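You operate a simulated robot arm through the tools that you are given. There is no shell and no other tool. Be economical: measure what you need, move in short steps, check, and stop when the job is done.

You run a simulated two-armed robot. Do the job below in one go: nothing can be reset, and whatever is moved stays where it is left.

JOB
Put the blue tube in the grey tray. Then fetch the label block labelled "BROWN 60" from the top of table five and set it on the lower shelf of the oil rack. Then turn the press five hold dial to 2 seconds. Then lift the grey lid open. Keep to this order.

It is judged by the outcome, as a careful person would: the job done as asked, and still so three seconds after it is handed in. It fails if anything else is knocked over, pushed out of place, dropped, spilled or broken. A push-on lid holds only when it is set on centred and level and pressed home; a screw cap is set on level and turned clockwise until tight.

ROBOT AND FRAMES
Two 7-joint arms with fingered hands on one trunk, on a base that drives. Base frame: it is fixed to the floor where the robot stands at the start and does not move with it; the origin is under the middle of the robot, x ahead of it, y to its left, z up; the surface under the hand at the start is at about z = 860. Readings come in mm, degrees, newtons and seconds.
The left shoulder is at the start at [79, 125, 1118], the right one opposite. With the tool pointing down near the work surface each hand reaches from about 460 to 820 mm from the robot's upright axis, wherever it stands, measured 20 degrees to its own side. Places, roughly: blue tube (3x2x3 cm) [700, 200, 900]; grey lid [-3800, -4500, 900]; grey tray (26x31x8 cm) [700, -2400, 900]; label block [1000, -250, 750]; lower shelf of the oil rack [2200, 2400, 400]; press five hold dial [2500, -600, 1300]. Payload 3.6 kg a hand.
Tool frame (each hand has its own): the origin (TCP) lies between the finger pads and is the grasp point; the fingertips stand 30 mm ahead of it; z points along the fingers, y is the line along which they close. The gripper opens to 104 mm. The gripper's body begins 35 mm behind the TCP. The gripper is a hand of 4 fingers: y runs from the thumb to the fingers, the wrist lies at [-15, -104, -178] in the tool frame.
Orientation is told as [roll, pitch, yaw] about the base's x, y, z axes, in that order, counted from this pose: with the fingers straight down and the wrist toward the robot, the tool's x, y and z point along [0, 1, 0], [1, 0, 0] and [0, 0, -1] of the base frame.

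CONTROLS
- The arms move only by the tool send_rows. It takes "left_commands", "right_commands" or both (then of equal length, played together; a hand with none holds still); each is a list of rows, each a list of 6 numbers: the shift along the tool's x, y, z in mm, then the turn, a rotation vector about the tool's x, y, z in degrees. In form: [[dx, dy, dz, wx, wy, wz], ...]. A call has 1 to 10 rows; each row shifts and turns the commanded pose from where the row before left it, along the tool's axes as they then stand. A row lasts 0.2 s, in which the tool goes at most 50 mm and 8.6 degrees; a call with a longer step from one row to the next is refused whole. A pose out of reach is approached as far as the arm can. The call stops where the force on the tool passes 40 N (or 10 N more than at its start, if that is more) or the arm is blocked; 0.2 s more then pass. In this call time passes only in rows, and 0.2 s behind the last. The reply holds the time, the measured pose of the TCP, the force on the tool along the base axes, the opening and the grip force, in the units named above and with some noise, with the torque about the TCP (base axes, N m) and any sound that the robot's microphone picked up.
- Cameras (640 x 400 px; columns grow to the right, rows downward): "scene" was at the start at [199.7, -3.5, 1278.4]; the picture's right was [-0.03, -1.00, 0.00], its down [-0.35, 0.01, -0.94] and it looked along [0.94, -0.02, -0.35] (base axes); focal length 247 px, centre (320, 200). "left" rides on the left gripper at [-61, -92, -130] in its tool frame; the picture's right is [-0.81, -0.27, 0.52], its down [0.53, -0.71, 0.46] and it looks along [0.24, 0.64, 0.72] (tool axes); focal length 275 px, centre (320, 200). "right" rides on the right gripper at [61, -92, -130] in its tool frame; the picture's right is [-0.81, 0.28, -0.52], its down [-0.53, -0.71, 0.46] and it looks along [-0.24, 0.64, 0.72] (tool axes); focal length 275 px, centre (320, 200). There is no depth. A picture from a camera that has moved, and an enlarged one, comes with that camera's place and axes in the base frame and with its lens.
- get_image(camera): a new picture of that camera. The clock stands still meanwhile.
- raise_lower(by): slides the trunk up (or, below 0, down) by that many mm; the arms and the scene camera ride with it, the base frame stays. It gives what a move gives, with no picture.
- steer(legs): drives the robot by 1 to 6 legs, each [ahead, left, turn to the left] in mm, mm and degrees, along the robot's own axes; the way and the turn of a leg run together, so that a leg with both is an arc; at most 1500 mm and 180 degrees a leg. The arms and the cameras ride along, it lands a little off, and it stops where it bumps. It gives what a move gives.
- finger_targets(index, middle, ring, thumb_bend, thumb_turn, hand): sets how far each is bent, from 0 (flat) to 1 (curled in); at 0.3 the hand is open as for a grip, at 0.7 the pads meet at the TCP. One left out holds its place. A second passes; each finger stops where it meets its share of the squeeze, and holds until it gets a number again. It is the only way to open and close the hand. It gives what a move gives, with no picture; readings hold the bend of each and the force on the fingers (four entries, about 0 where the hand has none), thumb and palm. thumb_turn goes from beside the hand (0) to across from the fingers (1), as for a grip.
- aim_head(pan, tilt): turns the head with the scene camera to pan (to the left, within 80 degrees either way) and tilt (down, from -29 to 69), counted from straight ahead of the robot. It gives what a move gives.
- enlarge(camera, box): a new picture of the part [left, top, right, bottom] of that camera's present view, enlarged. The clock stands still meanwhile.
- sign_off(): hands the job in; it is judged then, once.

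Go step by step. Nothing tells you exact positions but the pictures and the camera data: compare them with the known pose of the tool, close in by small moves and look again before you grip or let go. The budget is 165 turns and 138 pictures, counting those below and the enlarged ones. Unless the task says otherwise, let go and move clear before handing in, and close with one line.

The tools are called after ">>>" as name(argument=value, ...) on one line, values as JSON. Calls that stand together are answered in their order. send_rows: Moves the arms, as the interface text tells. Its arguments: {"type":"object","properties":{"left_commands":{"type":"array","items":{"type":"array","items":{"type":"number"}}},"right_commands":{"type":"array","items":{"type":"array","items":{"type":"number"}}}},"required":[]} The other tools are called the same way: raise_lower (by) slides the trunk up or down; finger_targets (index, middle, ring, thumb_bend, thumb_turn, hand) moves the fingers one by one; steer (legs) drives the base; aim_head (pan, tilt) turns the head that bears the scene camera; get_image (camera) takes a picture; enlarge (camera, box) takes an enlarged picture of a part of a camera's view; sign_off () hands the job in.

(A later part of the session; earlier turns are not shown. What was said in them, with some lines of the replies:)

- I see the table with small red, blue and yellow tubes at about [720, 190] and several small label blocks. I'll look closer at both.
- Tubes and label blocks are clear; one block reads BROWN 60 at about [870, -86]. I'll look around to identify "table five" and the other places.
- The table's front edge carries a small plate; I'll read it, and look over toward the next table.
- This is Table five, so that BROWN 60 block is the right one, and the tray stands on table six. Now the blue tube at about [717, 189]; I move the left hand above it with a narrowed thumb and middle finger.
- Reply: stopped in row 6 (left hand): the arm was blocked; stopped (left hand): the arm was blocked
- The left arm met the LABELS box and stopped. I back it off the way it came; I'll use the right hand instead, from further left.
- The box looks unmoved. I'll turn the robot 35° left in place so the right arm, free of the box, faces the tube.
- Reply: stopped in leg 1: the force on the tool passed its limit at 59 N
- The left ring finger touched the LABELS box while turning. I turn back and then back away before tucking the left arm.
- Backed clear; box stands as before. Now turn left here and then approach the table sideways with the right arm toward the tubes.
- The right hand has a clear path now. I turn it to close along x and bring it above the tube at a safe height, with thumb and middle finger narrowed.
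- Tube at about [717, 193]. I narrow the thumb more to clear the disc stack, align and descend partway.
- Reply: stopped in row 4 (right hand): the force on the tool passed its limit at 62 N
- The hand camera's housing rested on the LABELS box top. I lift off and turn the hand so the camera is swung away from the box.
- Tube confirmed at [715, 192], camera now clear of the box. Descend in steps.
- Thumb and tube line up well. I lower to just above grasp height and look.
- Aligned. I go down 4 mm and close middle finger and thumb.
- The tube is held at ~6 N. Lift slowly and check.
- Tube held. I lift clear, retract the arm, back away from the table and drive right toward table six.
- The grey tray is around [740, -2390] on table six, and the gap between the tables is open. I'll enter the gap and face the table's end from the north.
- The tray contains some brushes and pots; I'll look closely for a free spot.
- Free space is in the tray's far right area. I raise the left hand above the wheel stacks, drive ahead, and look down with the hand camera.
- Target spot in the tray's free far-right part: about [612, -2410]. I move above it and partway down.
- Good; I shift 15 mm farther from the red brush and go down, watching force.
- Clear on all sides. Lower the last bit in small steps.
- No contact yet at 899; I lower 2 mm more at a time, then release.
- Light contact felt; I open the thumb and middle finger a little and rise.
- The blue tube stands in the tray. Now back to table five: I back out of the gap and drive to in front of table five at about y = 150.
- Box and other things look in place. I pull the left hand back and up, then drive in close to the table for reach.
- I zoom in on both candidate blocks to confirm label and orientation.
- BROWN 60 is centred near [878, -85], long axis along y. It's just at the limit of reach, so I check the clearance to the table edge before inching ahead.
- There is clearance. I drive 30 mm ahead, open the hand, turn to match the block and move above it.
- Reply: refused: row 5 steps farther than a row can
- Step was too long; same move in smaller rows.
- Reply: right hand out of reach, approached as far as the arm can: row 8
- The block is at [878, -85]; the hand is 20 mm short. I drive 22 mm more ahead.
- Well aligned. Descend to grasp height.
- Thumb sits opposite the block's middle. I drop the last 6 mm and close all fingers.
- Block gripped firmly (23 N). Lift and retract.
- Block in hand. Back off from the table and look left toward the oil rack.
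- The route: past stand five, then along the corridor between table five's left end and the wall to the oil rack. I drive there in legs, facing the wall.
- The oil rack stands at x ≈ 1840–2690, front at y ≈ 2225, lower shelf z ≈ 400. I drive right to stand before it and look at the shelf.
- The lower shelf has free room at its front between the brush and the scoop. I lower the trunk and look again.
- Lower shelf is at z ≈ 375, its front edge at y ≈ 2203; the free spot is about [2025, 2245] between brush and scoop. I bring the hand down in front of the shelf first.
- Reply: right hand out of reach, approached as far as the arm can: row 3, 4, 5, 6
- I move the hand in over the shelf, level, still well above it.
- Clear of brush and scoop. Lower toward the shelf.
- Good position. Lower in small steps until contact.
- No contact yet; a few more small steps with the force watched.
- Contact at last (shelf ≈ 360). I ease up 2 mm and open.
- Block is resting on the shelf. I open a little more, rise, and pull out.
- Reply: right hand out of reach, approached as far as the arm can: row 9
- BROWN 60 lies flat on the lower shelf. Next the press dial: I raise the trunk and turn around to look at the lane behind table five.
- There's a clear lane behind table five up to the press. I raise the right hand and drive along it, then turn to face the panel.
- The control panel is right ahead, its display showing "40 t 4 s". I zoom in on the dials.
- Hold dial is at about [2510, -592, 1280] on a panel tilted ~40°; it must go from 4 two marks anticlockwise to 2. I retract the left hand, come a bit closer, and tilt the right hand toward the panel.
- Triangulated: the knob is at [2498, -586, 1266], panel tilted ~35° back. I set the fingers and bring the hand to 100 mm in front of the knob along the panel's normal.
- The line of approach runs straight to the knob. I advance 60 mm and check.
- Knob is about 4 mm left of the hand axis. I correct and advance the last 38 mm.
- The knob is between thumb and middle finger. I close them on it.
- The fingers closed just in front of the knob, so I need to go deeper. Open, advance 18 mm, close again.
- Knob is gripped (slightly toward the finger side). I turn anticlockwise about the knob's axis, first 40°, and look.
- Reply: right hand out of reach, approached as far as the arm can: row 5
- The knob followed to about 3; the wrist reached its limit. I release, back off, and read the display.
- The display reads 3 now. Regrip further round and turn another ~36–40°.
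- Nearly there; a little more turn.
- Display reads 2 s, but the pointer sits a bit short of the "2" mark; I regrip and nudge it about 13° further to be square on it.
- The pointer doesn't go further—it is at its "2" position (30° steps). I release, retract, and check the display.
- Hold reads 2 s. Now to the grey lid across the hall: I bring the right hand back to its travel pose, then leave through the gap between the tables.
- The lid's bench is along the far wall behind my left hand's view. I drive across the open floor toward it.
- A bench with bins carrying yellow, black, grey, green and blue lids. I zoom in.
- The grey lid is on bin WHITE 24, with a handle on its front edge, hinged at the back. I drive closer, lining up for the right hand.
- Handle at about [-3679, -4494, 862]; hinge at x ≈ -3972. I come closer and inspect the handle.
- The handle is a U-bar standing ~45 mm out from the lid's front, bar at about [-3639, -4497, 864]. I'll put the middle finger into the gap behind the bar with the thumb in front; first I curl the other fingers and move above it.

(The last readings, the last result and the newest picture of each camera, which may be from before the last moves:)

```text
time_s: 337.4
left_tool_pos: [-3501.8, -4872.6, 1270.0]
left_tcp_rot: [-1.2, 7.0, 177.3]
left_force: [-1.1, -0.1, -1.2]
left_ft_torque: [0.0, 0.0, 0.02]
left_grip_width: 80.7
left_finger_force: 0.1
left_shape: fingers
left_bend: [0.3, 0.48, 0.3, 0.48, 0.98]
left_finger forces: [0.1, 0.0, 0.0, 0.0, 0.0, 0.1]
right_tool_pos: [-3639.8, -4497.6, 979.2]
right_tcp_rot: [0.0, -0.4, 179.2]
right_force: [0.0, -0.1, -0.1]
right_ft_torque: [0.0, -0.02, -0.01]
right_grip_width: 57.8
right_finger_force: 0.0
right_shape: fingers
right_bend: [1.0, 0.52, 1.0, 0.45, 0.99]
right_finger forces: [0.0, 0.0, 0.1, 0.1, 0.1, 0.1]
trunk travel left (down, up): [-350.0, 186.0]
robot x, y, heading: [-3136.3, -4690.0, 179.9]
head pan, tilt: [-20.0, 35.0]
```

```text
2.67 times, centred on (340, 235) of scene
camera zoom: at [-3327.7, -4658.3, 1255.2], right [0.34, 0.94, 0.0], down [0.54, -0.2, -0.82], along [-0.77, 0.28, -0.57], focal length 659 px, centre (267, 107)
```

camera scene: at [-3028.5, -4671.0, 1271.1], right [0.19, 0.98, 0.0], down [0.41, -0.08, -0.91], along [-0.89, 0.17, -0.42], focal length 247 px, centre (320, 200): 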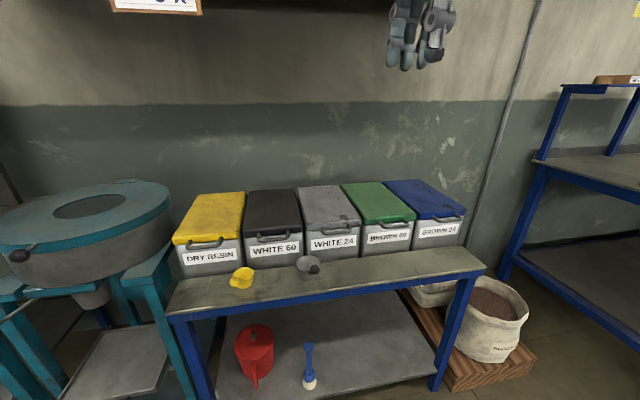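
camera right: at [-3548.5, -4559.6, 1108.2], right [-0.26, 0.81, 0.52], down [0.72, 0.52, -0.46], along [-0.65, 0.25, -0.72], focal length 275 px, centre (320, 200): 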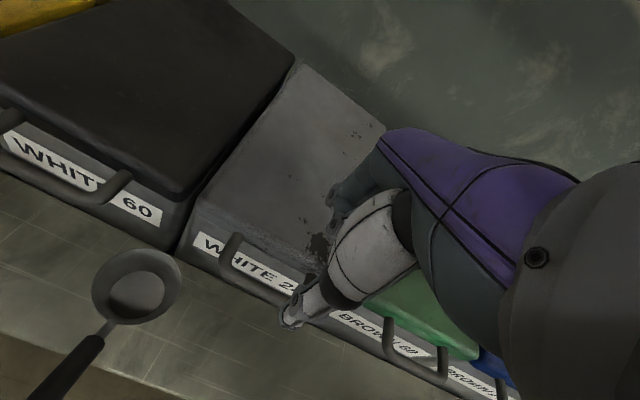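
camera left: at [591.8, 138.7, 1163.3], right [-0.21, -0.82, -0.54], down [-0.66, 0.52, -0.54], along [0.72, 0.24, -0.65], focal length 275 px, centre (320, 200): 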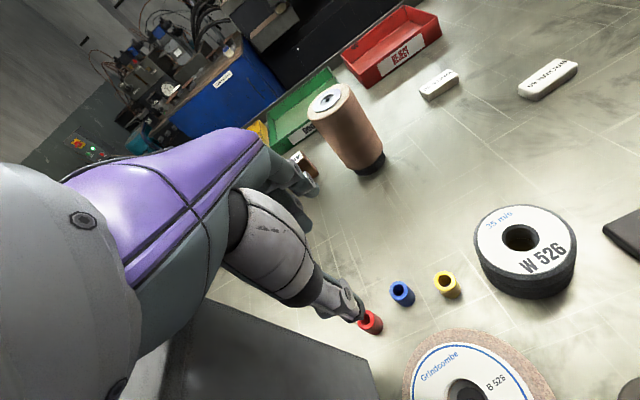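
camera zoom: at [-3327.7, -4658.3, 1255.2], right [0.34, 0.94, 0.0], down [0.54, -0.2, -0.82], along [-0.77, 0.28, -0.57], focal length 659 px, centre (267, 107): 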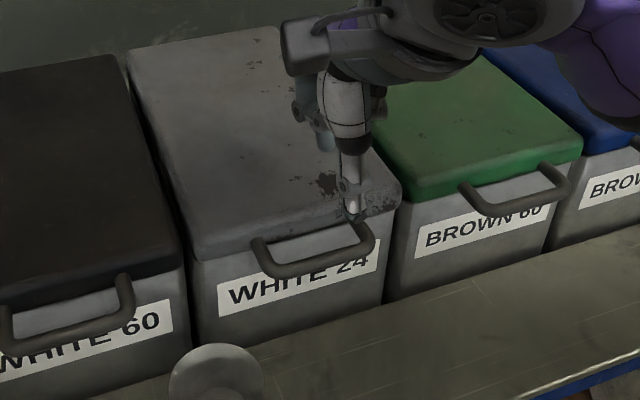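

Aligned with the handle's middle. Descend so the middle finger enters behind the bar.

>>> send_rows(right_commands=[[0, 0, 40, 0, 0, 0], [0, 0, 30, 0, 0, 0], [0, 0, 15, 0, 0, 0], [0, 0, 8, 0, 0, 0]])

>>> get_image(camera="right")

>>> enlarge(camera="scene", box=[280, 190, 400, 280])

```text
time_s: 338.3
left_tool_pos: [-3499.5, -4873.1, 1270.1]
left_tcp_rot: [-1.3, 7.1, 177.3]
left_force: [0.5, -0.5, 0.0]
left_ft_torque: [-0.01, -0.03, 0.01]
left_grip_width: 80.6
left_finger_force: 0.0
left_shape: fingers
left_bend: [0.3, 0.48, 0.3, 0.48, 0.98]
left_finger forces: [0.0, 0.0, 0.0, 0.1, 0.1, 0.1]
right_tool_pos: [-3642.7, -4495.2, 901.9]
right_tcp_rot: [0.3, -2.2, 179.3]
right_force: [11.3, -0.2, 21.2]
right_ft_torque: [0.26, 0.41, -0.12]
right_grip_width: 57.5
right_finger_force: 12.9
right_shape: fingers
right_bend: [1.0, 0.61, 1.0, 0.45, 0.99]
right_finger forces: [0.1, 24.6, 0.1, 0.0, 0.0, 0.1]
trunk travel left (down, up): [-350.0, 186.0]
robot x, y, heading: [-3134.2, -4687.6, 179.9]
head pan, tilt: [-20.0, 35.0]
stopped in row 4 (right hand): the force on the tool passed its limit at 44 N (the readings are from after the stop); the commanded pose is now the measured one
```

```text
20 pictures are left
camera right: at [-3547.7, -4558.1, 1029.7], right [-0.25, 0.82, 0.52], down [0.7, 0.52, -0.48], along [-0.67, 0.25, -0.7], focal length 275 px, centre (320, 200)
```

right: 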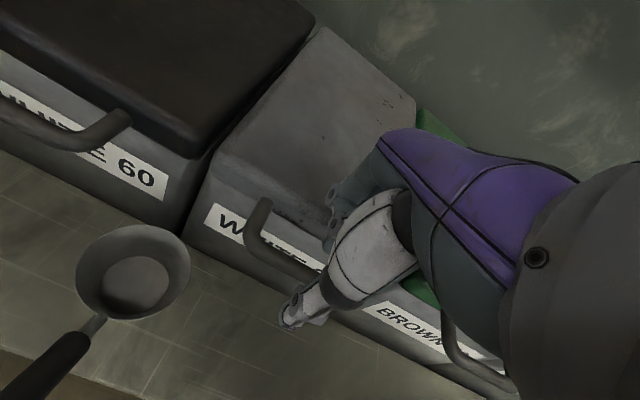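

```text
4.44 times, centred on (340, 235) of scene
camera zoom: at [-3325.5, -4658.5, 1255.6], right [0.34, 0.94, 0.0], down [0.54, -0.2, -0.82], along [-0.77, 0.28, -0.57], focal length 1099 px, centre (231, 44)
```

zoom: 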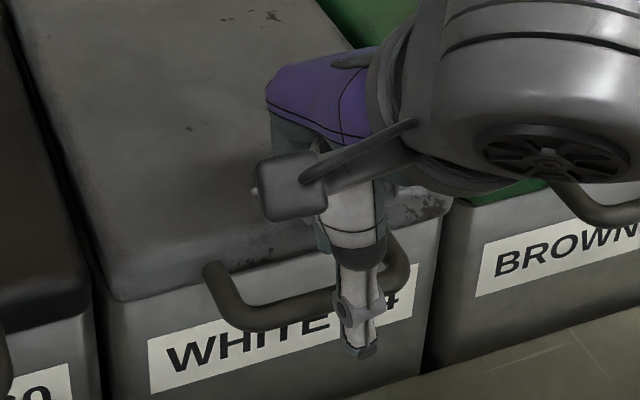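

The middle fingertip landed on the lid's front edge. I lift, bend the finger a bit more, and go in again.

>>> send_rows(right_commands=[[0, -2, -20, 2, 0, 0], [0, 0, -20, 0, 0, 0]])

>>> finger_targets(hand="right", middle=0.6, thumb_bend=0.42)

>>> send_rows(right_commands=[[0, 0, 20, 0, 0, 0], [0, 0, 20, 0, 0, 0], [0, 0, 15, 0, 0, 0]])

>>> enlarge(camera="right", box=[220, 170, 380, 350])

```text
time_s: 338.9
left_tool_pos: [-3502.0, -4872.0, 1270.1]
left_tcp_rot: [-1.2, 7.1, 177.3]
left_force: [1.3, -0.4, -1.1]
left_ft_torque: [0.01, 0.04, -0.03]
left_grip_width: 80.6
left_finger_force: 0.2
left_shape: fingers
left_bend: [0.3, 0.48, 0.3, 0.48, 0.98]
left_finger forces: [0.1, 0.1, 0.0, 0.1, 0.1, 0.0]
right_tool_pos: [-3640.5, -4497.3, 937.9]
right_tcp_rot: [0.2, 0.4, 179.2]
right_force: [0.7, 0.8, 0.2]
right_ft_torque: [-0.05, -0.03, -0.01]
right_grip_width: 57.5
right_finger_force: 0.1
right_shape: fingers
right_bend: [1.0, 0.52, 1.0, 0.45, 0.99]
right_finger forces: [0.1, 0.1, 0.0, 0.1, 0.1, 0.0]
trunk travel left (down, up): [-350.0, 186.0]
robot x, y, heading: [-3138.4, -4689.2, 180.0]
head pan, tilt: [-20.0, 35.0]
```

```text
time_s: 339.9
left_tool_pos: [-3502.9, -4873.1, 1268.5]
left_tcp_rot: [-1.3, 7.1, 177.4]
left_force: [-0.4, 0.3, 0.0]
left_ft_torque: [-0.04, 0.01, 0.01]
left_grip_width: 80.6
left_finger_force: 0.0
left_shape: fingers
left_bend: [0.3, 0.48, 0.3, 0.48, 0.98]
left_finger forces: [0.0, 0.0, 0.0, 0.0, 0.1, 0.0]
right_tool_pos: [-3640.4, -4497.9, 939.3]
right_tcp_rot: [0.2, 0.3, 179.3]
right_force: [1.5, -0.3, -0.3]
right_ft_torque: [-0.01, -0.04, 0.0]
right_grip_width: 59.0
right_finger_force: 0.0
right_shape: fingers
right_bend: [1.0, 0.6, 1.0, 0.42, 0.99]
right_finger forces: [0.0, 0.1, 0.1, 0.0, 0.0, 0.0]
trunk travel left (down, up): [-350.0, 186.0]
robot x, y, heading: [-3135.6, -4686.3, 179.8]
head pan, tilt: [-20.0, 35.0]
```

```text
time_s: 340.6
left_tool_pos: [-3500.9, -4872.6, 1269.5]
left_tcp_rot: [-1.2, 7.0, 177.3]
left_force: [-0.4, 0.7, 0.5]
left_ft_torque: [0.03, -0.02, 0.0]
left_grip_width: 80.7
left_finger_force: 0.1
left_shape: fingers
left_bend: [0.3, 0.48, 0.3, 0.48, 0.98]
left_finger forces: [0.1, 0.0, 0.0, 0.0, 0.0, 0.0]
right_tool_pos: [-3647.2, -4497.5, 903.5]
right_tcp_rot: [0.6, -1.8, 179.2]
right_force: [5.2, -0.1, 18.5]
right_ft_torque: [0.2, 0.33, -0.07]
right_grip_width: 59.4
right_finger_force: 10.2
right_shape: fingers
right_bend: [1.0, 0.66, 1.0, 0.42, 0.99]
right_finger forces: [0.0, 20.4, 0.1, 0.0, 0.1, 0.0]
trunk travel left (down, up): [-350.0, 186.0]
robot x, y, heading: [-3138.3, -4684.6, 179.9]
head pan, tilt: [-20.0, 35.0]
stopped in row 3 (right hand): the force on the tool passed its limit at 50 N (the readings are from after the stop); the commanded pose is now the measured one
```

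```text
2.22 times, centred on (300, 260) of right
camera zoom: at [-3552.4, -4558.2, 1031.0], right [-0.25, 0.82, 0.52], down [0.71, 0.52, -0.48], along [-0.66, 0.25, -0.71], focal length 612 px, centre (364, 67)
```

zoom: 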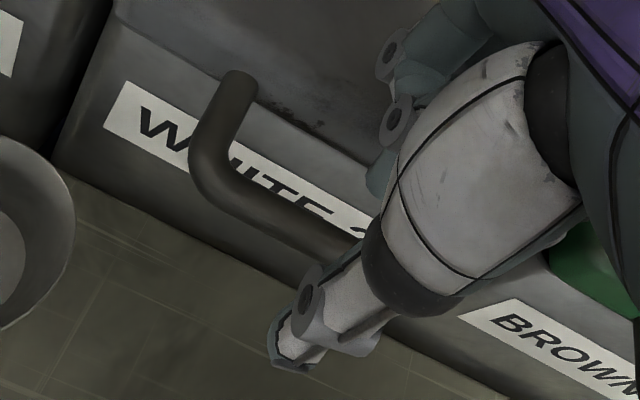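

The gap is only ~22 mm wide; the finger needs to be ~7 mm nearer the bar. I lift, shift toward me, and try again.

>>> send_rows(right_commands=[[0, 0, -15, 1.8, 0, 0], [0, -10, -20, 0, 0, 0]])

>>> finger_targets(hand="right", middle=0.6)

```text
time_s: 341.2
left_tool_pos: [-3502.0, -4873.5, 1269.1]
left_tcp_rot: [-1.3, 7.1, 177.3]
left_force: [-0.3, -0.1, -0.1]
left_ft_torque: [0.0, 0.01, -0.02]
left_grip_width: 80.7
left_finger_force: 0.2
left_shape: fingers
left_bend: [0.3, 0.48, 0.3, 0.48, 0.98]
left_finger forces: [0.1, 0.0, 0.1, 0.0, 0.0, 0.0]
right_tool_pos: [-3636.9, -4497.9, 936.3]
right_tcp_rot: [0.5, 0.5, 179.2]
right_force: [1.0, 0.2, 0.1]
right_ft_torque: [0.02, 0.01, -0.04]
right_grip_width: 59.3
right_finger_force: 0.0
right_shape: fingers
right_bend: [1.0, 0.6, 1.0, 0.42, 0.99]
right_finger forces: [0.1, 0.0, 0.1, 0.0, 0.0, 0.1]
trunk travel left (down, up): [-350.0, 186.0]
robot x, y, heading: [-3136.6, -4688.0, 180.0]
head pan, tilt: [-20.0, 35.0]
```

```text
time_s: 342.2
left_tool_pos: [-3503.7, -4871.8, 1267.6]
left_tcp_rot: [-1.3, 7.3, 177.3]
left_force: [0.2, 0.5, -0.3]
left_ft_torque: [-0.01, -0.04, -0.02]
left_grip_width: 80.7
left_finger_force: 0.0
left_shape: fingers
left_bend: [0.3, 0.48, 0.3, 0.48, 0.98]
left_finger forces: [0.0, 0.1, 0.0, 0.0, 0.0, 0.1]
right_tool_pos: [-3635.9, -4497.3, 936.4]
right_tcp_rot: [0.5, 0.6, 179.2]
right_force: [0.3, 0.6, -0.2]
right_ft_torque: [-0.01, 0.01, 0.02]
right_grip_width: 59.3
right_finger_force: 0.0
right_shape: fingers
right_bend: [1.0, 0.6, 1.0, 0.42, 0.99]
right_finger forces: [0.1, 0.1, 0.1, 0.0, 0.0, 0.0]
trunk travel left (down, up): [-350.0, 186.0]
robot x, y, heading: [-3135.3, -4686.7, 179.8]
head pan, tilt: [-20.0, 35.0]
```

>>> send_rows(right_commands=[[0, -4, 20, 0, 0, 0], [0, 0, 15, 0, 0, 0], [0, 0, 10, 0, 0, 0], [0, 0, 7, 0, 0, 0]])

>>> enlarge(camera="right", box=[220, 170, 380, 350])

```text
time_s: 343.2
left_tool_pos: [-3497.5, -4872.9, 1270.8]
left_tcp_rot: [-1.4, 7.1, 177.3]
left_force: [0.7, -0.7, 0.4]
left_ft_torque: [0.0, 0.01, -0.01]
left_grip_width: 80.7
left_finger_force: 0.0
left_shape: fingers
left_bend: [0.3, 0.48, 0.3, 0.48, 0.98]
left_finger forces: [0.0, 0.1, 0.1, 0.0, 0.1, 0.1]
right_tool_pos: [-3632.2, -4497.9, 889.9]
right_tcp_rot: [0.4, -0.5, 179.2]
right_force: [9.7, 1.4, 34.9]
right_ft_torque: [0.49, 1.39, -0.25]
right_grip_width: 59.1
right_finger_force: 29.2
right_shape: fingers
right_bend: [1.0, 0.64, 1.0, 0.42, 0.99]
right_finger forces: [0.0, 58.1, 0.0, 0.1, 0.0, 0.0]
trunk travel left (down, up): [-350.0, 186.0]
robot x, y, heading: [-3137.9, -4689.5, 179.9]
head pan, tilt: [-20.0, 35.0]
```

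```text
2.22 times, centred on (300, 260) of right
camera zoom: at [-3540.3, -4559.2, 1019.4], right [-0.26, 0.82, 0.51], down [0.72, 0.52, -0.47], along [-0.65, 0.25, -0.72], focal length 612 px, centre (364, 67)
```

zoom: 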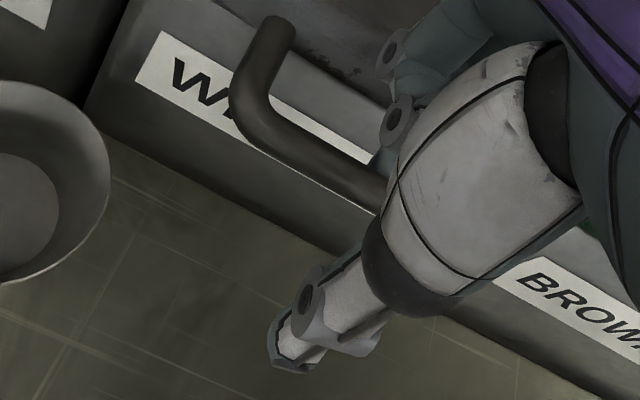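

The finger wedges. I'll change method: fingers pointing forward, hooked under the bar from the front. First lift clear, back up 140 mm, and tilt the hand.

>>> send_rows(right_commands=[[0, 0, -15, 0, 0, 0], [0, 0, -40, 0, 0, 0], [0, -20, -40, 0, 0, 0], [0, -20, -40, 0, 0, 0]])

>>> steer(legs=[[-140, 0, 0]])

>>> finger_targets(hand="right", index=0.4, middle=0.4, ring=0.4, thumb_bend=0.42)

>>> send_rows(right_commands=[[0, 0, 0, -8, 0, 0], [0, 0, 0, -8, 0, 0], [0, 0, 0, -8, 0, 0], [0, 0, 0, -8, 0, 0], [0, 0, 0, -8, 0, 0], [0, 0, 0, -8, 0, 0], [0, 0, 0, -8, 0, 0], [0, 0, 0, -8, 0, 0], [0, 0, 0, -8, 0, 0]])

>>> get_image(camera="scene")

```text
time_s: 344.2
left_tool_pos: [-3501.3, -4872.8, 1270.0]
left_tcp_rot: [-1.2, 7.1, 177.2]
left_force: [0.2, -0.1, -0.6]
left_ft_torque: [0.02, -0.01, 0.0]
left_grip_width: 80.5
left_finger_force: 0.0
left_shape: fingers
left_bend: [0.3, 0.48, 0.3, 0.48, 0.98]
left_finger forces: [0.1, 0.0, 0.1, 0.0, 0.0, 0.1]
right_tool_pos: [-3592.4, -4495.7, 1021.7]
right_tcp_rot: [0.4, 0.4, 179.3]
right_force: [0.3, 0.1, 0.1]
right_ft_torque: [0.03, 0.0, 0.01]
right_grip_width: 59.1
right_finger_force: 0.2
right_shape: fingers
right_bend: [1.0, 0.6, 1.0, 0.42, 0.99]
right_finger forces: [0.0, 0.0, 0.0, 0.1, 0.0, 0.1]
trunk travel left (down, up): [-350.0, 186.0]
robot x, y, heading: [-3139.7, -4683.8, 179.8]
head pan, tilt: [-20.0, 35.0]
```

```text
time_s: 345.6
left_tool_pos: [-3363.6, -4873.0, 1269.8]
left_tcp_rot: [-1.3, 7.0, 177.3]
left_force: [0.8, -0.6, -0.4]
left_ft_torque: [0.02, 0.03, -0.02]
left_grip_width: 80.5
left_finger_force: 0.1
left_shape: fingers
left_bend: [0.3, 0.48, 0.3, 0.48, 0.98]
left_finger forces: [0.0, 0.0, 0.0, 0.0, 0.0, 0.0]
right_tool_pos: [-3453.9, -4496.8, 1020.5]
right_tcp_rot: [0.5, 0.4, 179.2]
right_force: [-0.7, 0.5, 0.2]
right_ft_torque: [0.02, -0.01, 0.0]
right_grip_width: 59.3
right_finger_force: 0.0
right_shape: fingers
right_bend: [1.0, 0.6, 1.0, 0.42, 0.99]
right_finger forces: [0.0, 0.1, 0.1, 0.0, 0.0, 0.0]
trunk travel left (down, up): [-350.0, 186.0]
robot x, y, heading: [-3000.3, -4688.6, 180.0]
head pan, tilt: [-20.0, 35.0]
```

```text
time_s: 346.6
left_tool_pos: [-3364.0, -4872.9, 1268.2]
left_tcp_rot: [-1.3, 7.2, 177.2]
left_force: [0.8, -0.2, -0.6]
left_ft_torque: [0.0, 0.0, -0.03]
left_grip_width: 80.5
left_finger_force: 0.1
left_shape: fingers
left_bend: [0.3, 0.48, 0.3, 0.48, 0.98]
left_finger forces: [0.0, 0.1, 0.1, 0.1, 0.1, 0.0]
right_tool_pos: [-3455.5, -4496.0, 1022.2]
right_tcp_rot: [0.6, 0.5, 179.2]
right_force: [-0.5, 0.0, -0.3]
right_ft_torque: [-0.01, -0.02, 0.0]
right_grip_width: 75.0
right_finger_force: 0.1
right_shape: fingers
right_bend: [0.4, 0.4, 0.4, 0.42, 0.99]
right_finger forces: [0.0, 0.0, 0.1, 0.0, 0.0, 0.1]
trunk travel left (down, up): [-350.0, 186.0]
robot x, y, heading: [-2998.2, -4688.5, 179.9]
head pan, tilt: [-20.0, 35.0]
```

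```text
time_s: 348.6
left_tool_pos: [-3364.1, -4872.1, 1269.8]
left_tcp_rot: [-1.3, 7.2, 177.3]
left_force: [0.0, 0.1, 0.3]
left_ft_torque: [0.01, -0.01, 0.0]
left_grip_width: 80.6
left_finger_force: 0.1
left_shape: fingers
left_bend: [0.3, 0.48, 0.3, 0.48, 0.98]
left_finger forces: [0.1, 0.0, 0.1, 0.1, 0.1, 0.1]
right_tool_pos: [-3509.3, -4493.6, 1025.1]
right_tcp_rot: [0.6, -35.6, 178.8]
right_force: [-0.1, 0.4, 0.8]
right_ft_torque: [-0.01, -0.03, 0.03]
right_grip_width: 74.7
right_finger_force: 0.0
right_shape: fingers
right_bend: [0.4, 0.4, 0.4, 0.42, 0.99]
right_finger forces: [0.1, 0.0, 0.0, 0.1, 0.0, 0.0]
right hand out of reach, approached as far as the arm can: row 2, 3, 4, 5, 6, 7, 8, 9
trunk travel left (down, up): [-350.0, 186.0]
robot x, y, heading: [-3000.6, -4685.9, 180.1]
head pan, tilt: [-20.0, 35.0]
```

```text
16 pictures are left
camera scene: at [-3190.0, -4658.7, 1255.2], right [0.34, 0.94, 0.0], down [0.54, -0.2, -0.82], along [-0.77, 0.28, -0.57], focal length 247 px, centre (320, 200)
```

scene: 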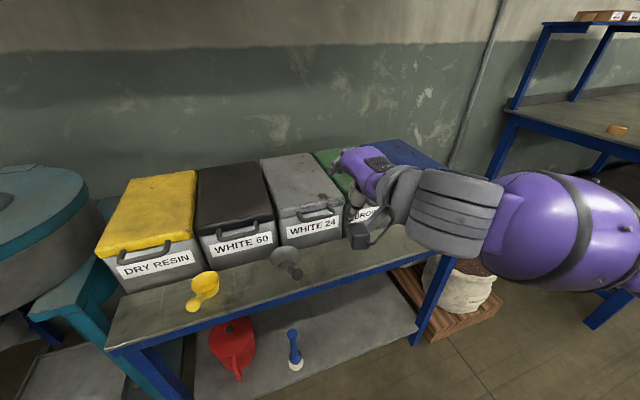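

The wrist was too near the body for the full tilt. I back up 120 mm, push the hand forward in front of the bins, and lower it before the handle.

>>> steer(legs=[[-120, 0, 0]])

>>> send_rows(right_commands=[[0, 0, 30, -6, 0, 0], [0, 0, 30, -6, 0, 0], [0, 0, 30, -6, 0, 0], [0, 0, 30, -6, 0, 0], [0, 0, 20, -6, 0, 0], [0, 0, 0, -6, 0, 0]])

```text
time_s: 349.8
left_tool_pos: [-3247.9, -4872.6, 1269.0]
left_tcp_rot: [-1.3, 7.1, 177.2]
left_force: [0.4, 0.0, 0.3]
left_ft_torque: [-0.02, 0.07, 0.03]
left_grip_width: 80.5
left_finger_force: 0.0
left_shape: fingers
left_bend: [0.3, 0.48, 0.3, 0.48, 0.98]
left_finger forces: [0.1, 0.0, 0.1, 0.0, 0.1, 0.0]
right_tool_pos: [-3391.6, -4493.1, 1026.5]
right_tcp_rot: [0.5, -35.6, 178.8]
right_force: [0.1, 0.1, 0.7]
right_ft_torque: [-0.01, -0.01, -0.01]
right_grip_width: 74.8
right_finger_force: 0.0
right_shape: fingers
right_bend: [0.4, 0.4, 0.4, 0.42, 0.99]
right_finger forces: [0.1, 0.0, 0.0, 0.0, 0.0, 0.0]
trunk travel left (down, up): [-350.0, 186.0]
robot x, y, heading: [-2885.5, -4688.2, 179.8]
head pan, tilt: [-20.0, 35.0]
```

```text
time_s: 351.2
left_tool_pos: [-3249.0, -4872.6, 1269.5]
left_tcp_rot: [-1.3, 7.3, 177.1]
left_force: [-0.3, -0.5, -0.2]
left_ft_torque: [0.0, 0.0, 0.03]
left_grip_width: 80.3
left_finger_force: 0.0
left_shape: fingers
left_bend: [0.3, 0.48, 0.3, 0.48, 0.98]
left_finger forces: [0.0, 0.0, 0.0, 0.1, 0.1, 0.0]
right_tool_pos: [-3415.9, -4440.7, 1034.9]
right_tcp_rot: [1.6, -58.2, -179.4]
right_force: [-0.2, -0.5, -0.7]
right_ft_torque: [0.0, -0.01, -0.01]
right_grip_width: 75.1
right_finger_force: 0.0
right_shape: fingers
right_bend: [0.4, 0.4, 0.4, 0.42, 0.99]
right_finger forces: [0.1, 0.0, 0.0, 0.0, 0.0, 0.1]
right hand out of reach, approached as far as the arm can: row 1, 2, 3, 4, 5, 6
trunk travel left (down, up): [-350.0, 186.0]
robot x, y, heading: [-2880.0, -4684.8, 179.9]
head pan, tilt: [-20.0, 35.0]
```

>>> send_rows(right_commands=[[0, 0, 30, 0, 0, 0], [0, 0, 30, 0, 0, 0], [0, 0, 30, 0, 0, 0]])

```text
time_s: 352.0
left_tool_pos: [-3248.4, -4873.1, 1269.2]
left_tcp_rot: [-1.3, 7.2, 177.1]
left_force: [0.5, 0.2, -0.1]
left_ft_torque: [-0.02, 0.01, 0.01]
left_grip_width: 80.7
left_finger_force: 0.0
left_shape: fingers
left_bend: [0.3, 0.48, 0.3, 0.48, 0.98]
left_finger forces: [0.0, 0.1, 0.1, 0.0, 0.0, 0.0]
right_tool_pos: [-3490.0, -4423.8, 988.0]
right_tcp_rot: [1.8, -58.1, -179.3]
right_force: [-0.1, -0.5, 0.0]
right_ft_torque: [0.02, 0.0, 0.03]
right_grip_width: 75.1
right_finger_force: 0.0
right_shape: fingers
right_bend: [0.4, 0.4, 0.4, 0.42, 0.99]
right_finger forces: [0.0, 0.0, 0.1, 0.1, 0.1, 0.0]
right hand out of reach, approached as far as the arm can: row 1, 2, 3
trunk travel left (down, up): [-350.0, 186.0]
robot x, y, heading: [-2881.8, -4692.1, 179.9]
head pan, tilt: [-20.0, 35.0]
```

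>>> send_rows(right_commands=[[18, 0, 10, 0, 0, 0], [18, 0, 10, 0, 0, 0], [18, 0, 10, 0, 0, 0], [18, 0, 0, -4, 0, 0], [0, 0, 0, -4, 0, 0], [0, 0, 0, -4, 0, 0]])

>>> get_image(camera="scene")

```text
time_s: 353.4
left_tool_pos: [-3249.4, -4873.9, 1269.4]
left_tcp_rot: [-1.2, 7.2, 177.2]
left_force: [-0.5, 0.2, -0.3]
left_ft_torque: [0.0, -0.02, 0.0]
left_grip_width: 80.8
left_finger_force: 0.1
left_shape: fingers
left_bend: [0.3, 0.48, 0.3, 0.48, 0.98]
left_finger forces: [0.1, 0.1, 0.1, 0.0, 0.0, 0.1]
right_tool_pos: [-3506.2, -4406.2, 987.9]
right_tcp_rot: [2.7, -70.2, 179.6]
right_force: [-0.6, -0.3, 0.3]
right_ft_torque: [0.0, 0.02, -0.05]
right_grip_width: 75.2
right_finger_force: 0.1
right_shape: fingers
right_bend: [0.4, 0.4, 0.4, 0.42, 0.99]
right_finger forces: [0.1, 0.0, 0.0, 0.0, 0.0, 0.0]
right hand out of reach, approached as far as the arm can: row 1, 2, 3, 4, 5, 6
trunk travel left (down, up): [-350.0, 186.0]
robot x, y, heading: [-2882.0, -4692.4, 179.9]
head pan, tilt: [-20.0, 35.0]
```

```text
15 pictures are left
camera scene: at [-3073.8, -4658.9, 1255.2], right [0.34, 0.94, 0.0], down [0.54, -0.2, -0.82], along [-0.77, 0.28, -0.57], focal length 247 px, centre (320, 200)
```

scene: 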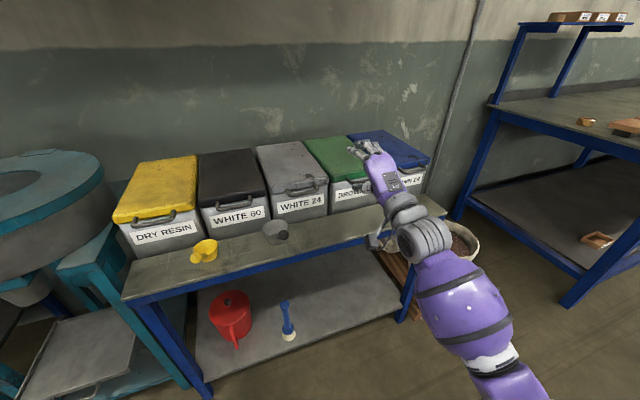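

Pitch −70° reached; I align sideways by driving instead, then lower the hand in front of the handle.

>>> steer(legs=[[0, 91, 0]])

>>> send_rows(right_commands=[[0, -34, 12, 0, 0, 0], [0, -34, 12, 0, 0, 0], [0, -34, 12, 0, 0, 0], [0, -34, 12, 0, 0, 0], [0, -34, 12, 0, 0, 0]])

```text
time_s: 354.8
left_tool_pos: [-3249.4, -4962.4, 1269.5]
left_tcp_rot: [-1.2, 7.2, 177.2]
left_force: [0.7, -0.7, 0.6]
left_ft_torque: [0.07, -0.01, 0.0]
left_grip_width: 80.7
left_finger_force: 0.2
left_shape: fingers
left_bend: [0.3, 0.48, 0.3, 0.48, 0.98]
left_finger forces: [0.1, 0.1, 0.1, 0.0, 0.0, 0.0]
right_tool_pos: [-3507.1, -4496.3, 988.8]
right_tcp_rot: [2.8, -70.1, 179.6]
right_force: [0.0, 0.4, 0.2]
right_ft_torque: [0.03, 0.01, -0.01]
right_grip_width: 75.2
right_finger_force: 0.0
right_shape: fingers
right_bend: [0.4, 0.4, 0.4, 0.42, 0.99]
right_finger forces: [0.0, 0.0, 0.1, 0.0, 0.0, 0.0]
trunk travel left (down, up): [-350.0, 186.0]
robot x, y, heading: [-2885.8, -4778.0, 179.7]
head pan, tilt: [-20.0, 35.0]
```

```text
time_s: 356.0
left_tool_pos: [-3249.4, -4962.8, 1270.2]
left_tcp_rot: [-1.3, 7.2, 177.2]
left_force: [-0.6, 0.6, 0.4]
left_ft_torque: [0.0, 0.03, -0.03]
left_grip_width: 80.7
left_finger_force: 0.1
left_shape: fingers
left_bend: [0.3, 0.48, 0.3, 0.48, 0.98]
left_finger forces: [0.0, 0.1, 0.0, 0.0, 0.0, 0.0]
right_tool_pos: [-3505.9, -4482.5, 808.6]
right_tcp_rot: [3.6, -70.1, 179.4]
right_force: [-0.1, 0.0, -0.1]
right_ft_torque: [-0.01, 0.02, -0.02]
right_grip_width: 75.2
right_finger_force: 0.0
right_shape: fingers
right_bend: [0.4, 0.4, 0.4, 0.42, 0.99]
right_finger forces: [0.1, 0.0, 0.0, 0.0, 0.1, 0.0]
right hand out of reach, approached as far as the arm can: row 2, 3, 4
trunk travel left (down, up): [-350.0, 186.0]
robot x, y, heading: [-2883.5, -4777.2, 179.9]
head pan, tilt: [-20.0, 35.0]
```

In place below bar height. I drive forward and slightly left so the fingertips come to the handle, then look.

>>> steer(legs=[[80, 15, 0]])

>>> enlarge(camera="scene", box=[230, 160, 390, 260])

>>> get_image(camera="right")

```text
time_s: 357.1
left_tool_pos: [-3328.8, -4977.3, 1268.1]
left_tcp_rot: [-1.3, 7.2, 177.3]
left_force: [0.6, 0.8, 0.5]
left_ft_torque: [0.0, -0.01, 0.01]
left_grip_width: 80.5
left_finger_force: 0.0
left_shape: fingers
left_bend: [0.3, 0.48, 0.3, 0.48, 0.98]
left_finger forces: [0.0, 0.1, 0.1, 0.1, 0.1, 0.0]
right_tool_pos: [-3585.7, -4496.8, 808.7]
right_tcp_rot: [3.6, -70.0, 179.3]
right_force: [-0.2, 0.6, -0.4]
right_ft_torque: [0.03, 0.01, -0.01]
right_grip_width: 75.1
right_finger_force: 0.0
right_shape: fingers
right_bend: [0.4, 0.4, 0.4, 0.42, 0.99]
right_finger forces: [0.0, 0.0, 0.0, 0.0, 0.1, 0.0]
trunk travel left (down, up): [-350.0, 186.0]
robot x, y, heading: [-2962.4, -4797.5, 179.8]
head pan, tilt: [-20.0, 35.0]
```

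```text
4.00 times, centred on (310, 210) of scene
camera zoom: at [-3154.1, -4763.1, 1255.1], right [0.35, 0.94, 0.0], down [0.54, -0.2, -0.82], along [-0.77, 0.28, -0.57], focal length 989 px, centre (360, 160)
```

zoom: 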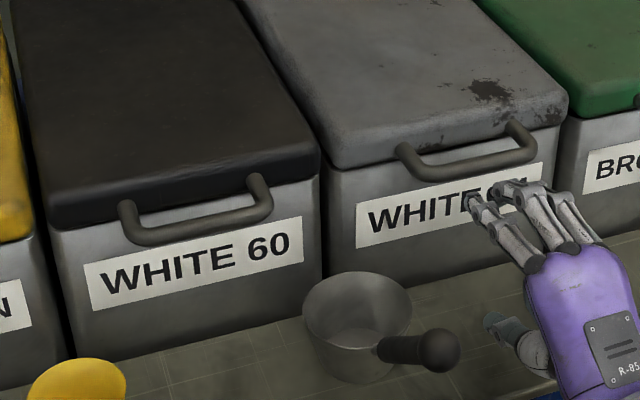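

```text
13 pictures are left
camera right: at [-3429.1, -4553.0, 768.1], right [0.35, 0.84, 0.42], down [-0.21, 0.51, -0.84], along [-0.91, 0.21, 0.35], focal length 275 px, centre (320, 200)
```

right: 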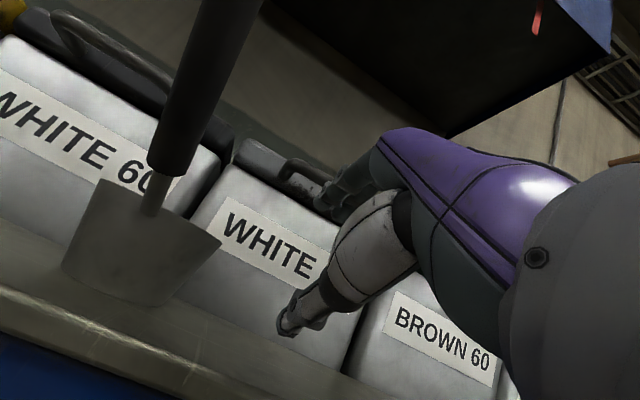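

Fingers are just below and before the bar. I move 40 mm forward (8 mm left) so they pass under it.

>>> steer(legs=[[40, 8, 0]])

>>> enlarge(camera="scene", box=[230, 160, 390, 260])

```text
time_s: 358.0
left_tool_pos: [-3370.4, -4984.0, 1269.0]
left_tcp_rot: [-1.4, 7.3, 177.3]
left_force: [-0.4, 0.5, 0.3]
left_ft_torque: [0.03, -0.03, -0.01]
left_grip_width: 80.4
left_finger_force: 0.1
left_shape: fingers
left_bend: [0.3, 0.48, 0.3, 0.48, 0.98]
left_finger forces: [0.0, 0.0, 0.0, 0.1, 0.0, 0.1]
right_tool_pos: [-3625.2, -4506.2, 808.7]
right_tcp_rot: [3.6, -70.0, 179.3]
right_force: [2.6, 0.7, -2.4]
right_ft_torque: [-0.01, 0.14, -0.04]
right_grip_width: 75.0
right_finger_force: 1.2
right_shape: fingers
right_bend: [0.4, 0.41, 0.4, 0.42, 0.99]
right_finger forces: [0.0, 2.8, 0.1, 0.0, 0.0, 0.0]
trunk travel left (down, up): [-350.0, 186.0]
robot x, y, heading: [-3002.7, -4799.0, 179.8]
head pan, tilt: [-20.0, 35.0]
```

```text
4.00 times, centred on (310, 210) of scene
camera zoom: at [-3194.6, -4770.9, 1255.0], right [0.35, 0.94, 0.0], down [0.54, -0.2, -0.82], along [-0.77, 0.28, -0.57], focal length 989 px, centre (360, 160)
```

zoom: 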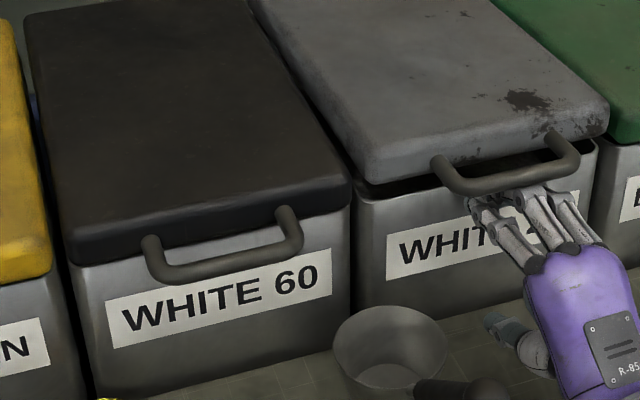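

The fingers are under the handle and the lid already lifts slightly. I swing the hand up around the hinge, first 30°.

>>> send_rows(right_commands=[[0, 40.5, -22.9, 7.5, 0, 0], [0, 40.5, -22.9, 7.5, 0, 0], [0, 40.5, -22.9, 7.5, 0, 0], [0, 40.5, -22.9, 7.5, 0, 0]])

>>> get_image(camera="scene")

```text
time_s: 359.0
left_tool_pos: [-3369.1, -4985.4, 1269.0]
left_tcp_rot: [-1.4, 7.1, 177.3]
left_force: [-0.1, -0.1, 0.4]
left_ft_torque: [-0.01, 0.0, 0.03]
left_grip_width: 80.6
left_finger_force: 0.1
left_shape: fingers
left_bend: [0.3, 0.48, 0.3, 0.48, 0.98]
left_finger forces: [0.0, 0.0, 0.1, 0.1, 0.0, 0.1]
right_tool_pos: [-3628.9, -4504.2, 992.4]
right_tcp_rot: [1.6, -39.9, -178.5]
right_force: [0.2, -0.7, -0.2]
right_ft_torque: [0.03, -0.02, -0.03]
right_grip_width: 75.4
right_finger_force: 0.3
right_shape: fingers
right_bend: [0.4, 0.41, 0.4, 0.42, 0.99]
right_finger forces: [0.1, 1.6, 0.1, 0.1, 0.0, 0.0]
trunk travel left (down, up): [-350.0, 186.0]
robot x, y, heading: [-3000.9, -4798.7, 179.7]
head pan, tilt: [-20.0, 35.0]
```

```text
11 pictures are left
camera scene: at [-3193.5, -4770.9, 1255.2], right [0.35, 0.94, 0.0], down [0.54, -0.2, -0.82], along [-0.77, 0.28, -0.57], focal length 247 px, centre (320, 200)
```

scene: 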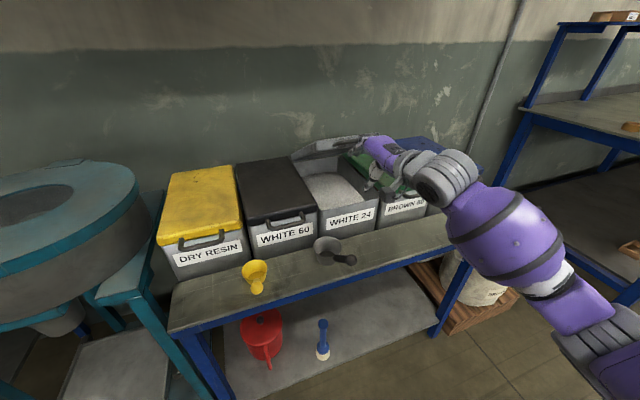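

The lid is rising with the hand. Continue the swing.

>>> send_rows(right_commands=[[0, 40.5, -22.9, 7.5, 0, 0], [0, 40.5, -22.9, 7.5, 0, 0], [0, 40.5, -22.9, 7.5, 0, 0], [0, 40.5, -22.9, 7.5, 0, 0]])

>>> get_image(camera="scene")

```text
time_s: 360.0
left_tool_pos: [-3368.1, -4986.0, 1269.4]
left_tcp_rot: [-1.5, 7.3, 177.3]
left_force: [1.1, 0.7, 0.3]
left_ft_torque: [-0.01, 0.0, -0.01]
left_grip_width: 80.6
left_finger_force: 0.0
left_shape: fingers
left_bend: [0.3, 0.48, 0.3, 0.48, 0.98]
left_finger forces: [0.0, 0.0, 0.0, 0.1, 0.0, 0.0]
right_tool_pos: [-3725.7, -4505.8, 1151.8]
right_tcp_rot: [1.1, -10.0, -177.2]
right_force: [2.0, -1.3, 0.1]
right_ft_torque: [-0.03, 0.05, 0.01]
right_grip_width: 75.2
right_finger_force: 1.3
right_shape: fingers
right_bend: [0.4, 0.41, 0.4, 0.42, 0.99]
right_finger forces: [0.1, 2.0, 0.1, 0.0, 0.0, 0.0]
trunk travel left (down, up): [-350.0, 186.0]
robot x, y, heading: [-3001.3, -4800.8, 179.9]
head pan, tilt: [-20.0, 35.0]
```

```text
10 pictures are left
camera scene: at [-3193.2, -4772.3, 1255.4], right [0.35, 0.94, 0.0], down [0.54, -0.2, -0.82], along [-0.77, 0.28, -0.57], focal length 247 px, centre (320, 200)
```

scene: 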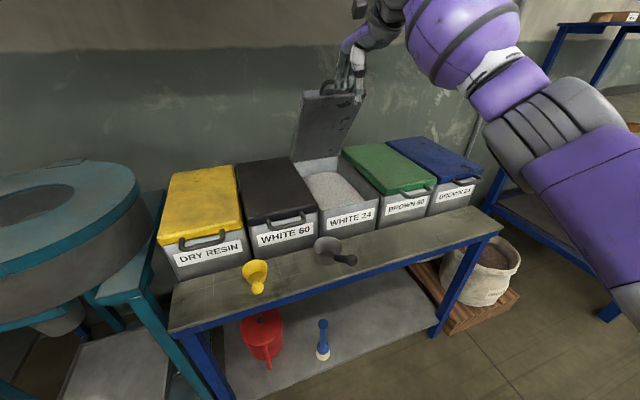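

Lid at about 65°. I keep pushing it back by driving forward 110 mm.

>>> steer(legs=[[110, 0, 0]])

>>> send_rows(right_commands=[[0, 35, -15, 3, 0, 0], [0, 35, -10, 3, 0, 0]])

>>> get_image(camera="scene")

```text
time_s: 360.9
left_tool_pos: [-3411.3, -4984.6, 1268.9]
left_tcp_rot: [-1.3, 7.2, 177.2]
left_force: [-0.9, 0.3, 0.2]
left_ft_torque: [-0.02, -0.07, -0.04]
left_grip_width: 80.4
left_finger_force: 0.1
left_shape: fingers
left_bend: [0.3, 0.48, 0.3, 0.48, 0.98]
left_finger forces: [0.0, 0.0, 0.1, 0.0, 0.0, 0.1]
right_tool_pos: [-3768.2, -4503.0, 1161.3]
right_tcp_rot: [1.4, -11.5, -177.5]
right_force: [0.8, 0.4, 0.1]
right_ft_torque: [0.01, -0.01, 0.01]
right_grip_width: 75.1
right_finger_force: 0.7
right_shape: fingers
right_bend: [0.4, 0.41, 0.4, 0.42, 0.99]
right_finger forces: [0.0, 0.7, 0.0, 0.0, 0.0, 0.0]
trunk travel left (down, up): [-350.0, 186.0]
robot x, y, heading: [-3040.1, -4801.1, 179.8]
head pan, tilt: [-20.0, 35.0]
stopped in leg 1: the force on the tool passed its limit at 47 N (the readings are from after the stop); the commanded pose is now the measured one
```

```text
time_s: 361.5
left_tool_pos: [-3406.6, -4982.2, 1269.8]
left_tcp_rot: [-1.3, 7.0, 177.1]
left_force: [0.2, -1.1, 0.6]
left_ft_torque: [0.0, -0.04, 0.01]
left_grip_width: 80.6
left_finger_force: 0.1
left_shape: fingers
left_bend: [0.3, 0.48, 0.3, 0.48, 0.98]
left_finger forces: [0.1, 0.0, 0.0, 0.1, 0.0, 0.0]
right_tool_pos: [-3767.2, -4493.7, 1168.9]
right_tcp_rot: [1.0, -8.9, -176.8]
right_force: [0.4, -0.4, -0.2]
right_ft_torque: [0.01, 0.0, -0.01]
right_grip_width: 75.0
right_finger_force: 0.2
right_shape: fingers
right_bend: [0.4, 0.41, 0.4, 0.42, 0.99]
right_finger forces: [0.0, 0.8, 0.0, 0.0, 0.0, 0.0]
right hand out of reach, approached as far as the arm can: row 1, 2
trunk travel left (down, up): [-350.0, 186.0]
robot x, y, heading: [-3040.8, -4797.5, 179.8]
head pan, tilt: [-20.0, 35.0]
```

```text
9 pictures are left
camera scene: at [-3232.7, -4770.0, 1255.1], right [0.35, 0.94, 0.0], down [0.54, -0.2, -0.82], along [-0.77, 0.28, -0.57], focal length 247 px, centre (320, 200)
```

scene: 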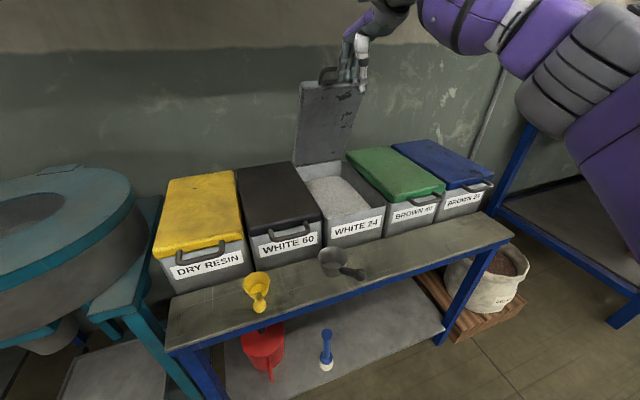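

The lid is near 78–80° and pushing met resistance. I test with a gentle forward push to see whether it is at its stop.

>>> steer(legs=[[15, 0, 0]])

>>> steer(legs=[[15, 0, 0]])

>>> enlarge(camera="scene", box=[270, 40, 410, 200])

```text
time_s: 362.3
left_tool_pos: [-3420.2, -4983.9, 1269.1]
left_tcp_rot: [-1.3, 7.0, 177.1]
left_force: [0.2, 0.4, 1.1]
left_ft_torque: [-0.02, -0.05, 0.03]
left_grip_width: 80.7
left_finger_force: 0.1
left_shape: fingers
left_bend: [0.3, 0.48, 0.3, 0.48, 0.98]
left_finger forces: [0.1, 0.0, 0.1, 0.0, 0.1, 0.0]
right_tool_pos: [-3780.6, -4495.5, 1169.6]
right_tcp_rot: [0.9, -9.1, -176.7]
right_force: [0.4, -0.1, 0.6]
right_ft_torque: [-0.01, -0.03, -0.04]
right_grip_width: 75.3
right_finger_force: 0.3
right_shape: fingers
right_bend: [0.4, 0.4, 0.4, 0.42, 0.99]
right_finger forces: [0.0, 0.8, 0.0, 0.0, 0.0, 0.0]
trunk travel left (down, up): [-350.0, 186.0]
robot x, y, heading: [-3057.2, -4804.2, 179.8]
head pan, tilt: [-20.0, 35.0]
```

```text
time_s: 363.0
left_tool_pos: [-3434.8, -4983.6, 1269.7]
left_tcp_rot: [-1.2, 6.8, 177.1]
left_force: [0.1, -0.6, -0.3]
left_ft_torque: [-0.01, 0.01, 0.0]
left_grip_width: 80.7
left_finger_force: 0.1
left_shape: fingers
left_bend: [0.3, 0.48, 0.3, 0.48, 0.98]
left_finger forces: [0.0, 0.1, 0.1, 0.1, 0.0, 0.0]
right_tool_pos: [-3795.6, -4495.2, 1170.3]
right_tcp_rot: [0.9, -9.1, -176.7]
right_force: [0.6, -0.7, -0.1]
right_ft_torque: [0.0, 0.06, 0.04]
right_grip_width: 75.2
right_finger_force: 0.4
right_shape: fingers
right_bend: [0.4, 0.4, 0.4, 0.42, 0.99]
right_finger forces: [0.1, 0.6, 0.0, 0.0, 0.0, 0.0]
trunk travel left (down, up): [-350.0, 186.0]
robot x, y, heading: [-3069.0, -4801.3, 179.9]
head pan, tilt: [-20.0, 35.0]
```

```text
2.50 times, centred on (340, 120) of scene
camera zoom: at [-3261.0, -4770.2, 1255.4], right [0.35, 0.94, 0.0], down [0.54, -0.2, -0.82], along [-0.77, 0.28, -0.57], focal length 618 px, centre (270, 400)
```

zoom: 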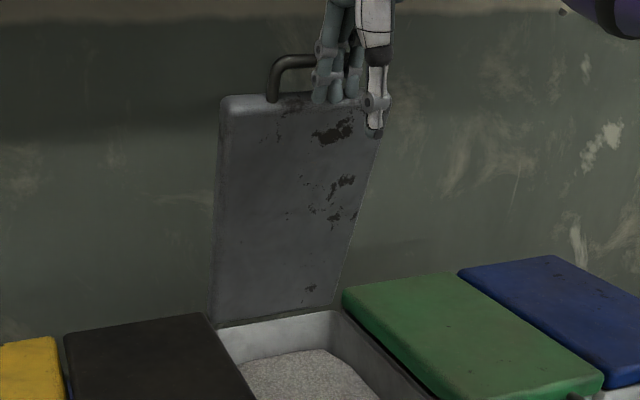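

It moves freely, lid now near vertical. I keep pushing gently.

>>> steer(legs=[[20, 0, 0], [20, 0, 0], [20, 0, 0]])

>>> enlarge(camera="scene", box=[270, 20, 410, 200])

```text
time_s: 364.6
left_tool_pos: [-3494.2, -4983.2, 1270.4]
left_tcp_rot: [-1.3, 7.0, 177.0]
left_force: [-0.4, -0.2, 0.2]
left_ft_torque: [0.03, 0.0, 0.04]
left_grip_width: 80.5
left_finger_force: 0.1
left_shape: fingers
left_bend: [0.3, 0.48, 0.3, 0.48, 0.98]
left_finger forces: [0.1, 0.1, 0.0, 0.0, 0.1, 0.0]
right_tool_pos: [-3854.3, -4495.7, 1171.7]
right_tcp_rot: [1.0, -9.2, -176.7]
right_force: [0.4, 0.3, -0.8]
right_ft_torque: [0.03, -0.02, 0.0]
right_grip_width: 75.0
right_finger_force: 0.1
right_shape: fingers
right_bend: [0.4, 0.4, 0.4, 0.42, 0.99]
right_finger forces: [0.0, 0.4, 0.0, 0.0, 0.0, 0.1]
trunk travel left (down, up): [-350.0, 186.0]
robot x, y, heading: [-3132.3, -4798.6, 179.5]
head pan, tilt: [-20.0, 35.0]
```

```text
2.22 times, centred on (340, 110) of scene
camera zoom: at [-3319.9, -4770.0, 1255.5], right [0.35, 0.94, 0.0], down [0.54, -0.2, -0.82], along [-0.77, 0.28, -0.57], focal length 550 px, centre (276, 400)
```

zoom: 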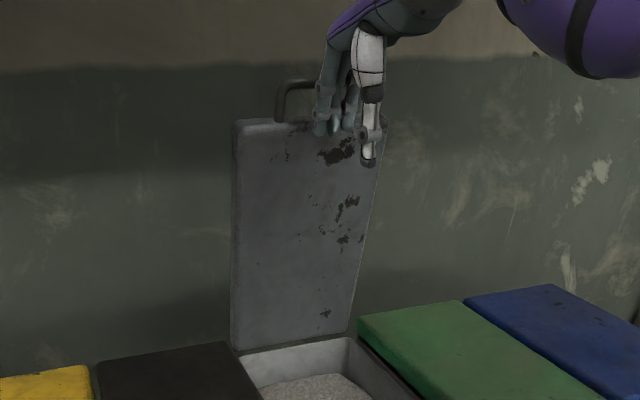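

>>> steer(legs=[[20, 0, 0], [20, 0, 0], [20, 0, 0]])

>>> enlarge(camera="scene", box=[270, 0, 410, 200])

```text
time_s: 366.2
left_tool_pos: [-3554.2, -4984.4, 1270.5]
left_tcp_rot: [-1.4, 6.9, 177.1]
left_force: [-0.1, -0.3, 0.0]
left_ft_torque: [-0.02, -0.01, -0.02]
left_grip_width: 80.6
left_finger_force: 0.1
left_shape: fingers
left_bend: [0.3, 0.48, 0.3, 0.48, 0.98]
left_finger forces: [0.0, 0.0, 0.1, 0.0, 0.1, 0.1]
right_tool_pos: [-3915.3, -4494.5, 1171.3]
right_tcp_rot: [1.0, -9.1, -176.8]
right_force: [0.5, -0.4, 0.2]
right_ft_torque: [0.02, 0.01, -0.02]
right_grip_width: 75.2
right_finger_force: 0.0
right_shape: fingers
right_bend: [0.4, 0.4, 0.4, 0.42, 0.99]
right_finger forces: [0.0, 0.0, 0.0, 0.1, 0.1, 0.1]
trunk travel left (down, up): [-350.0, 186.0]
robot x, y, heading: [-3187.7, -4800.0, 180.1]
head pan, tilt: [-20.0, 35.0]
```

```text
2.00 times, centred on (340, 100) of scene
camera zoom: at [-3379.6, -4769.8, 1255.5], right [0.35, 0.94, 0.0], down [0.54, -0.2, -0.82], along [-0.77, 0.28, -0.57], focal length 495 px, centre (280, 400)
```

zoom: 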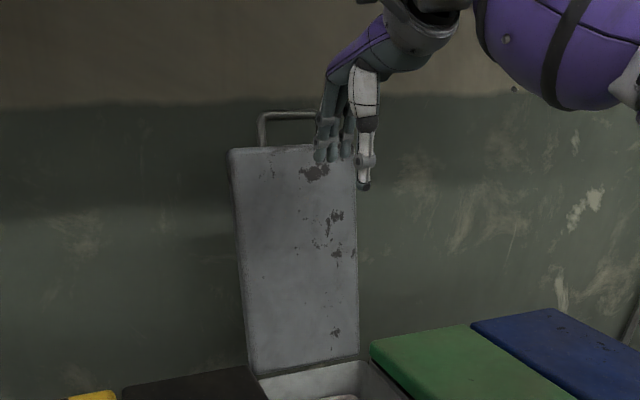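

The lid has gone over past vertical and no longer presses on the fingers. I back away and check that it stays.

>>> steer(legs=[[-250, 0, 0], [-150, 0, 0]])

>>> get_image(camera="scene")

```text
time_s: 369.0
left_tool_pos: [-3155.2, -4985.0, 1270.1]
left_tcp_rot: [-1.4, 7.0, 177.4]
left_force: [-0.9, -0.1, -0.4]
left_ft_torque: [0.03, 0.03, 0.03]
left_grip_width: 80.8
left_finger_force: 0.1
left_shape: fingers
left_bend: [0.3, 0.48, 0.3, 0.48, 0.98]
left_finger forces: [0.0, 0.0, 0.0, 0.0, 0.0, 0.0]
right_tool_pos: [-3517.5, -4499.2, 1172.2]
right_tcp_rot: [1.0, -9.2, -176.4]
right_force: [0.1, -0.2, 0.2]
right_ft_torque: [-0.02, 0.0, -0.02]
right_grip_width: 75.2
right_finger_force: 0.1
right_shape: fingers
right_bend: [0.4, 0.4, 0.4, 0.42, 0.99]
right_finger forces: [0.0, 0.0, 0.0, 0.0, 0.0, 0.0]
trunk travel left (down, up): [-350.0, 186.0]
robot x, y, heading: [-2791.7, -4799.4, -179.8]
head pan, tilt: [-20.0, 35.0]
```

```text
5 pictures are left
camera scene: at [-2982.3, -4771.0, 1255.3], right [0.34, 0.94, 0.0], down [0.54, -0.2, -0.82], along [-0.77, 0.28, -0.57], focal length 247 px, centre (320, 200)
```

scene: 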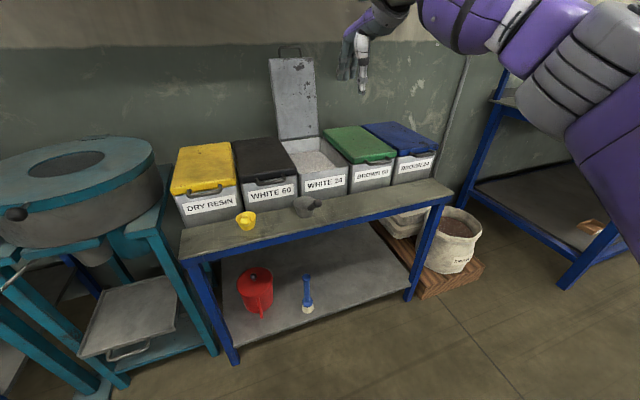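

The grey lid stands open by itself, leaning back past vertical. The cups and the other bins are where they were, and both hands are clear, so I hand in.

>>> sign_off()

```text
The job is handed in.
```

The blue tube stands in the grey tray, the BROWN 60 block lies on the oil rack's lower shelf, press five's hold dial reads 2 s, and the grey lid stands open. Along the way my arm and hand bumped the LABELS box on table five a few times (up to about 60 N), but it looked unmoved in the pictures afterwards.
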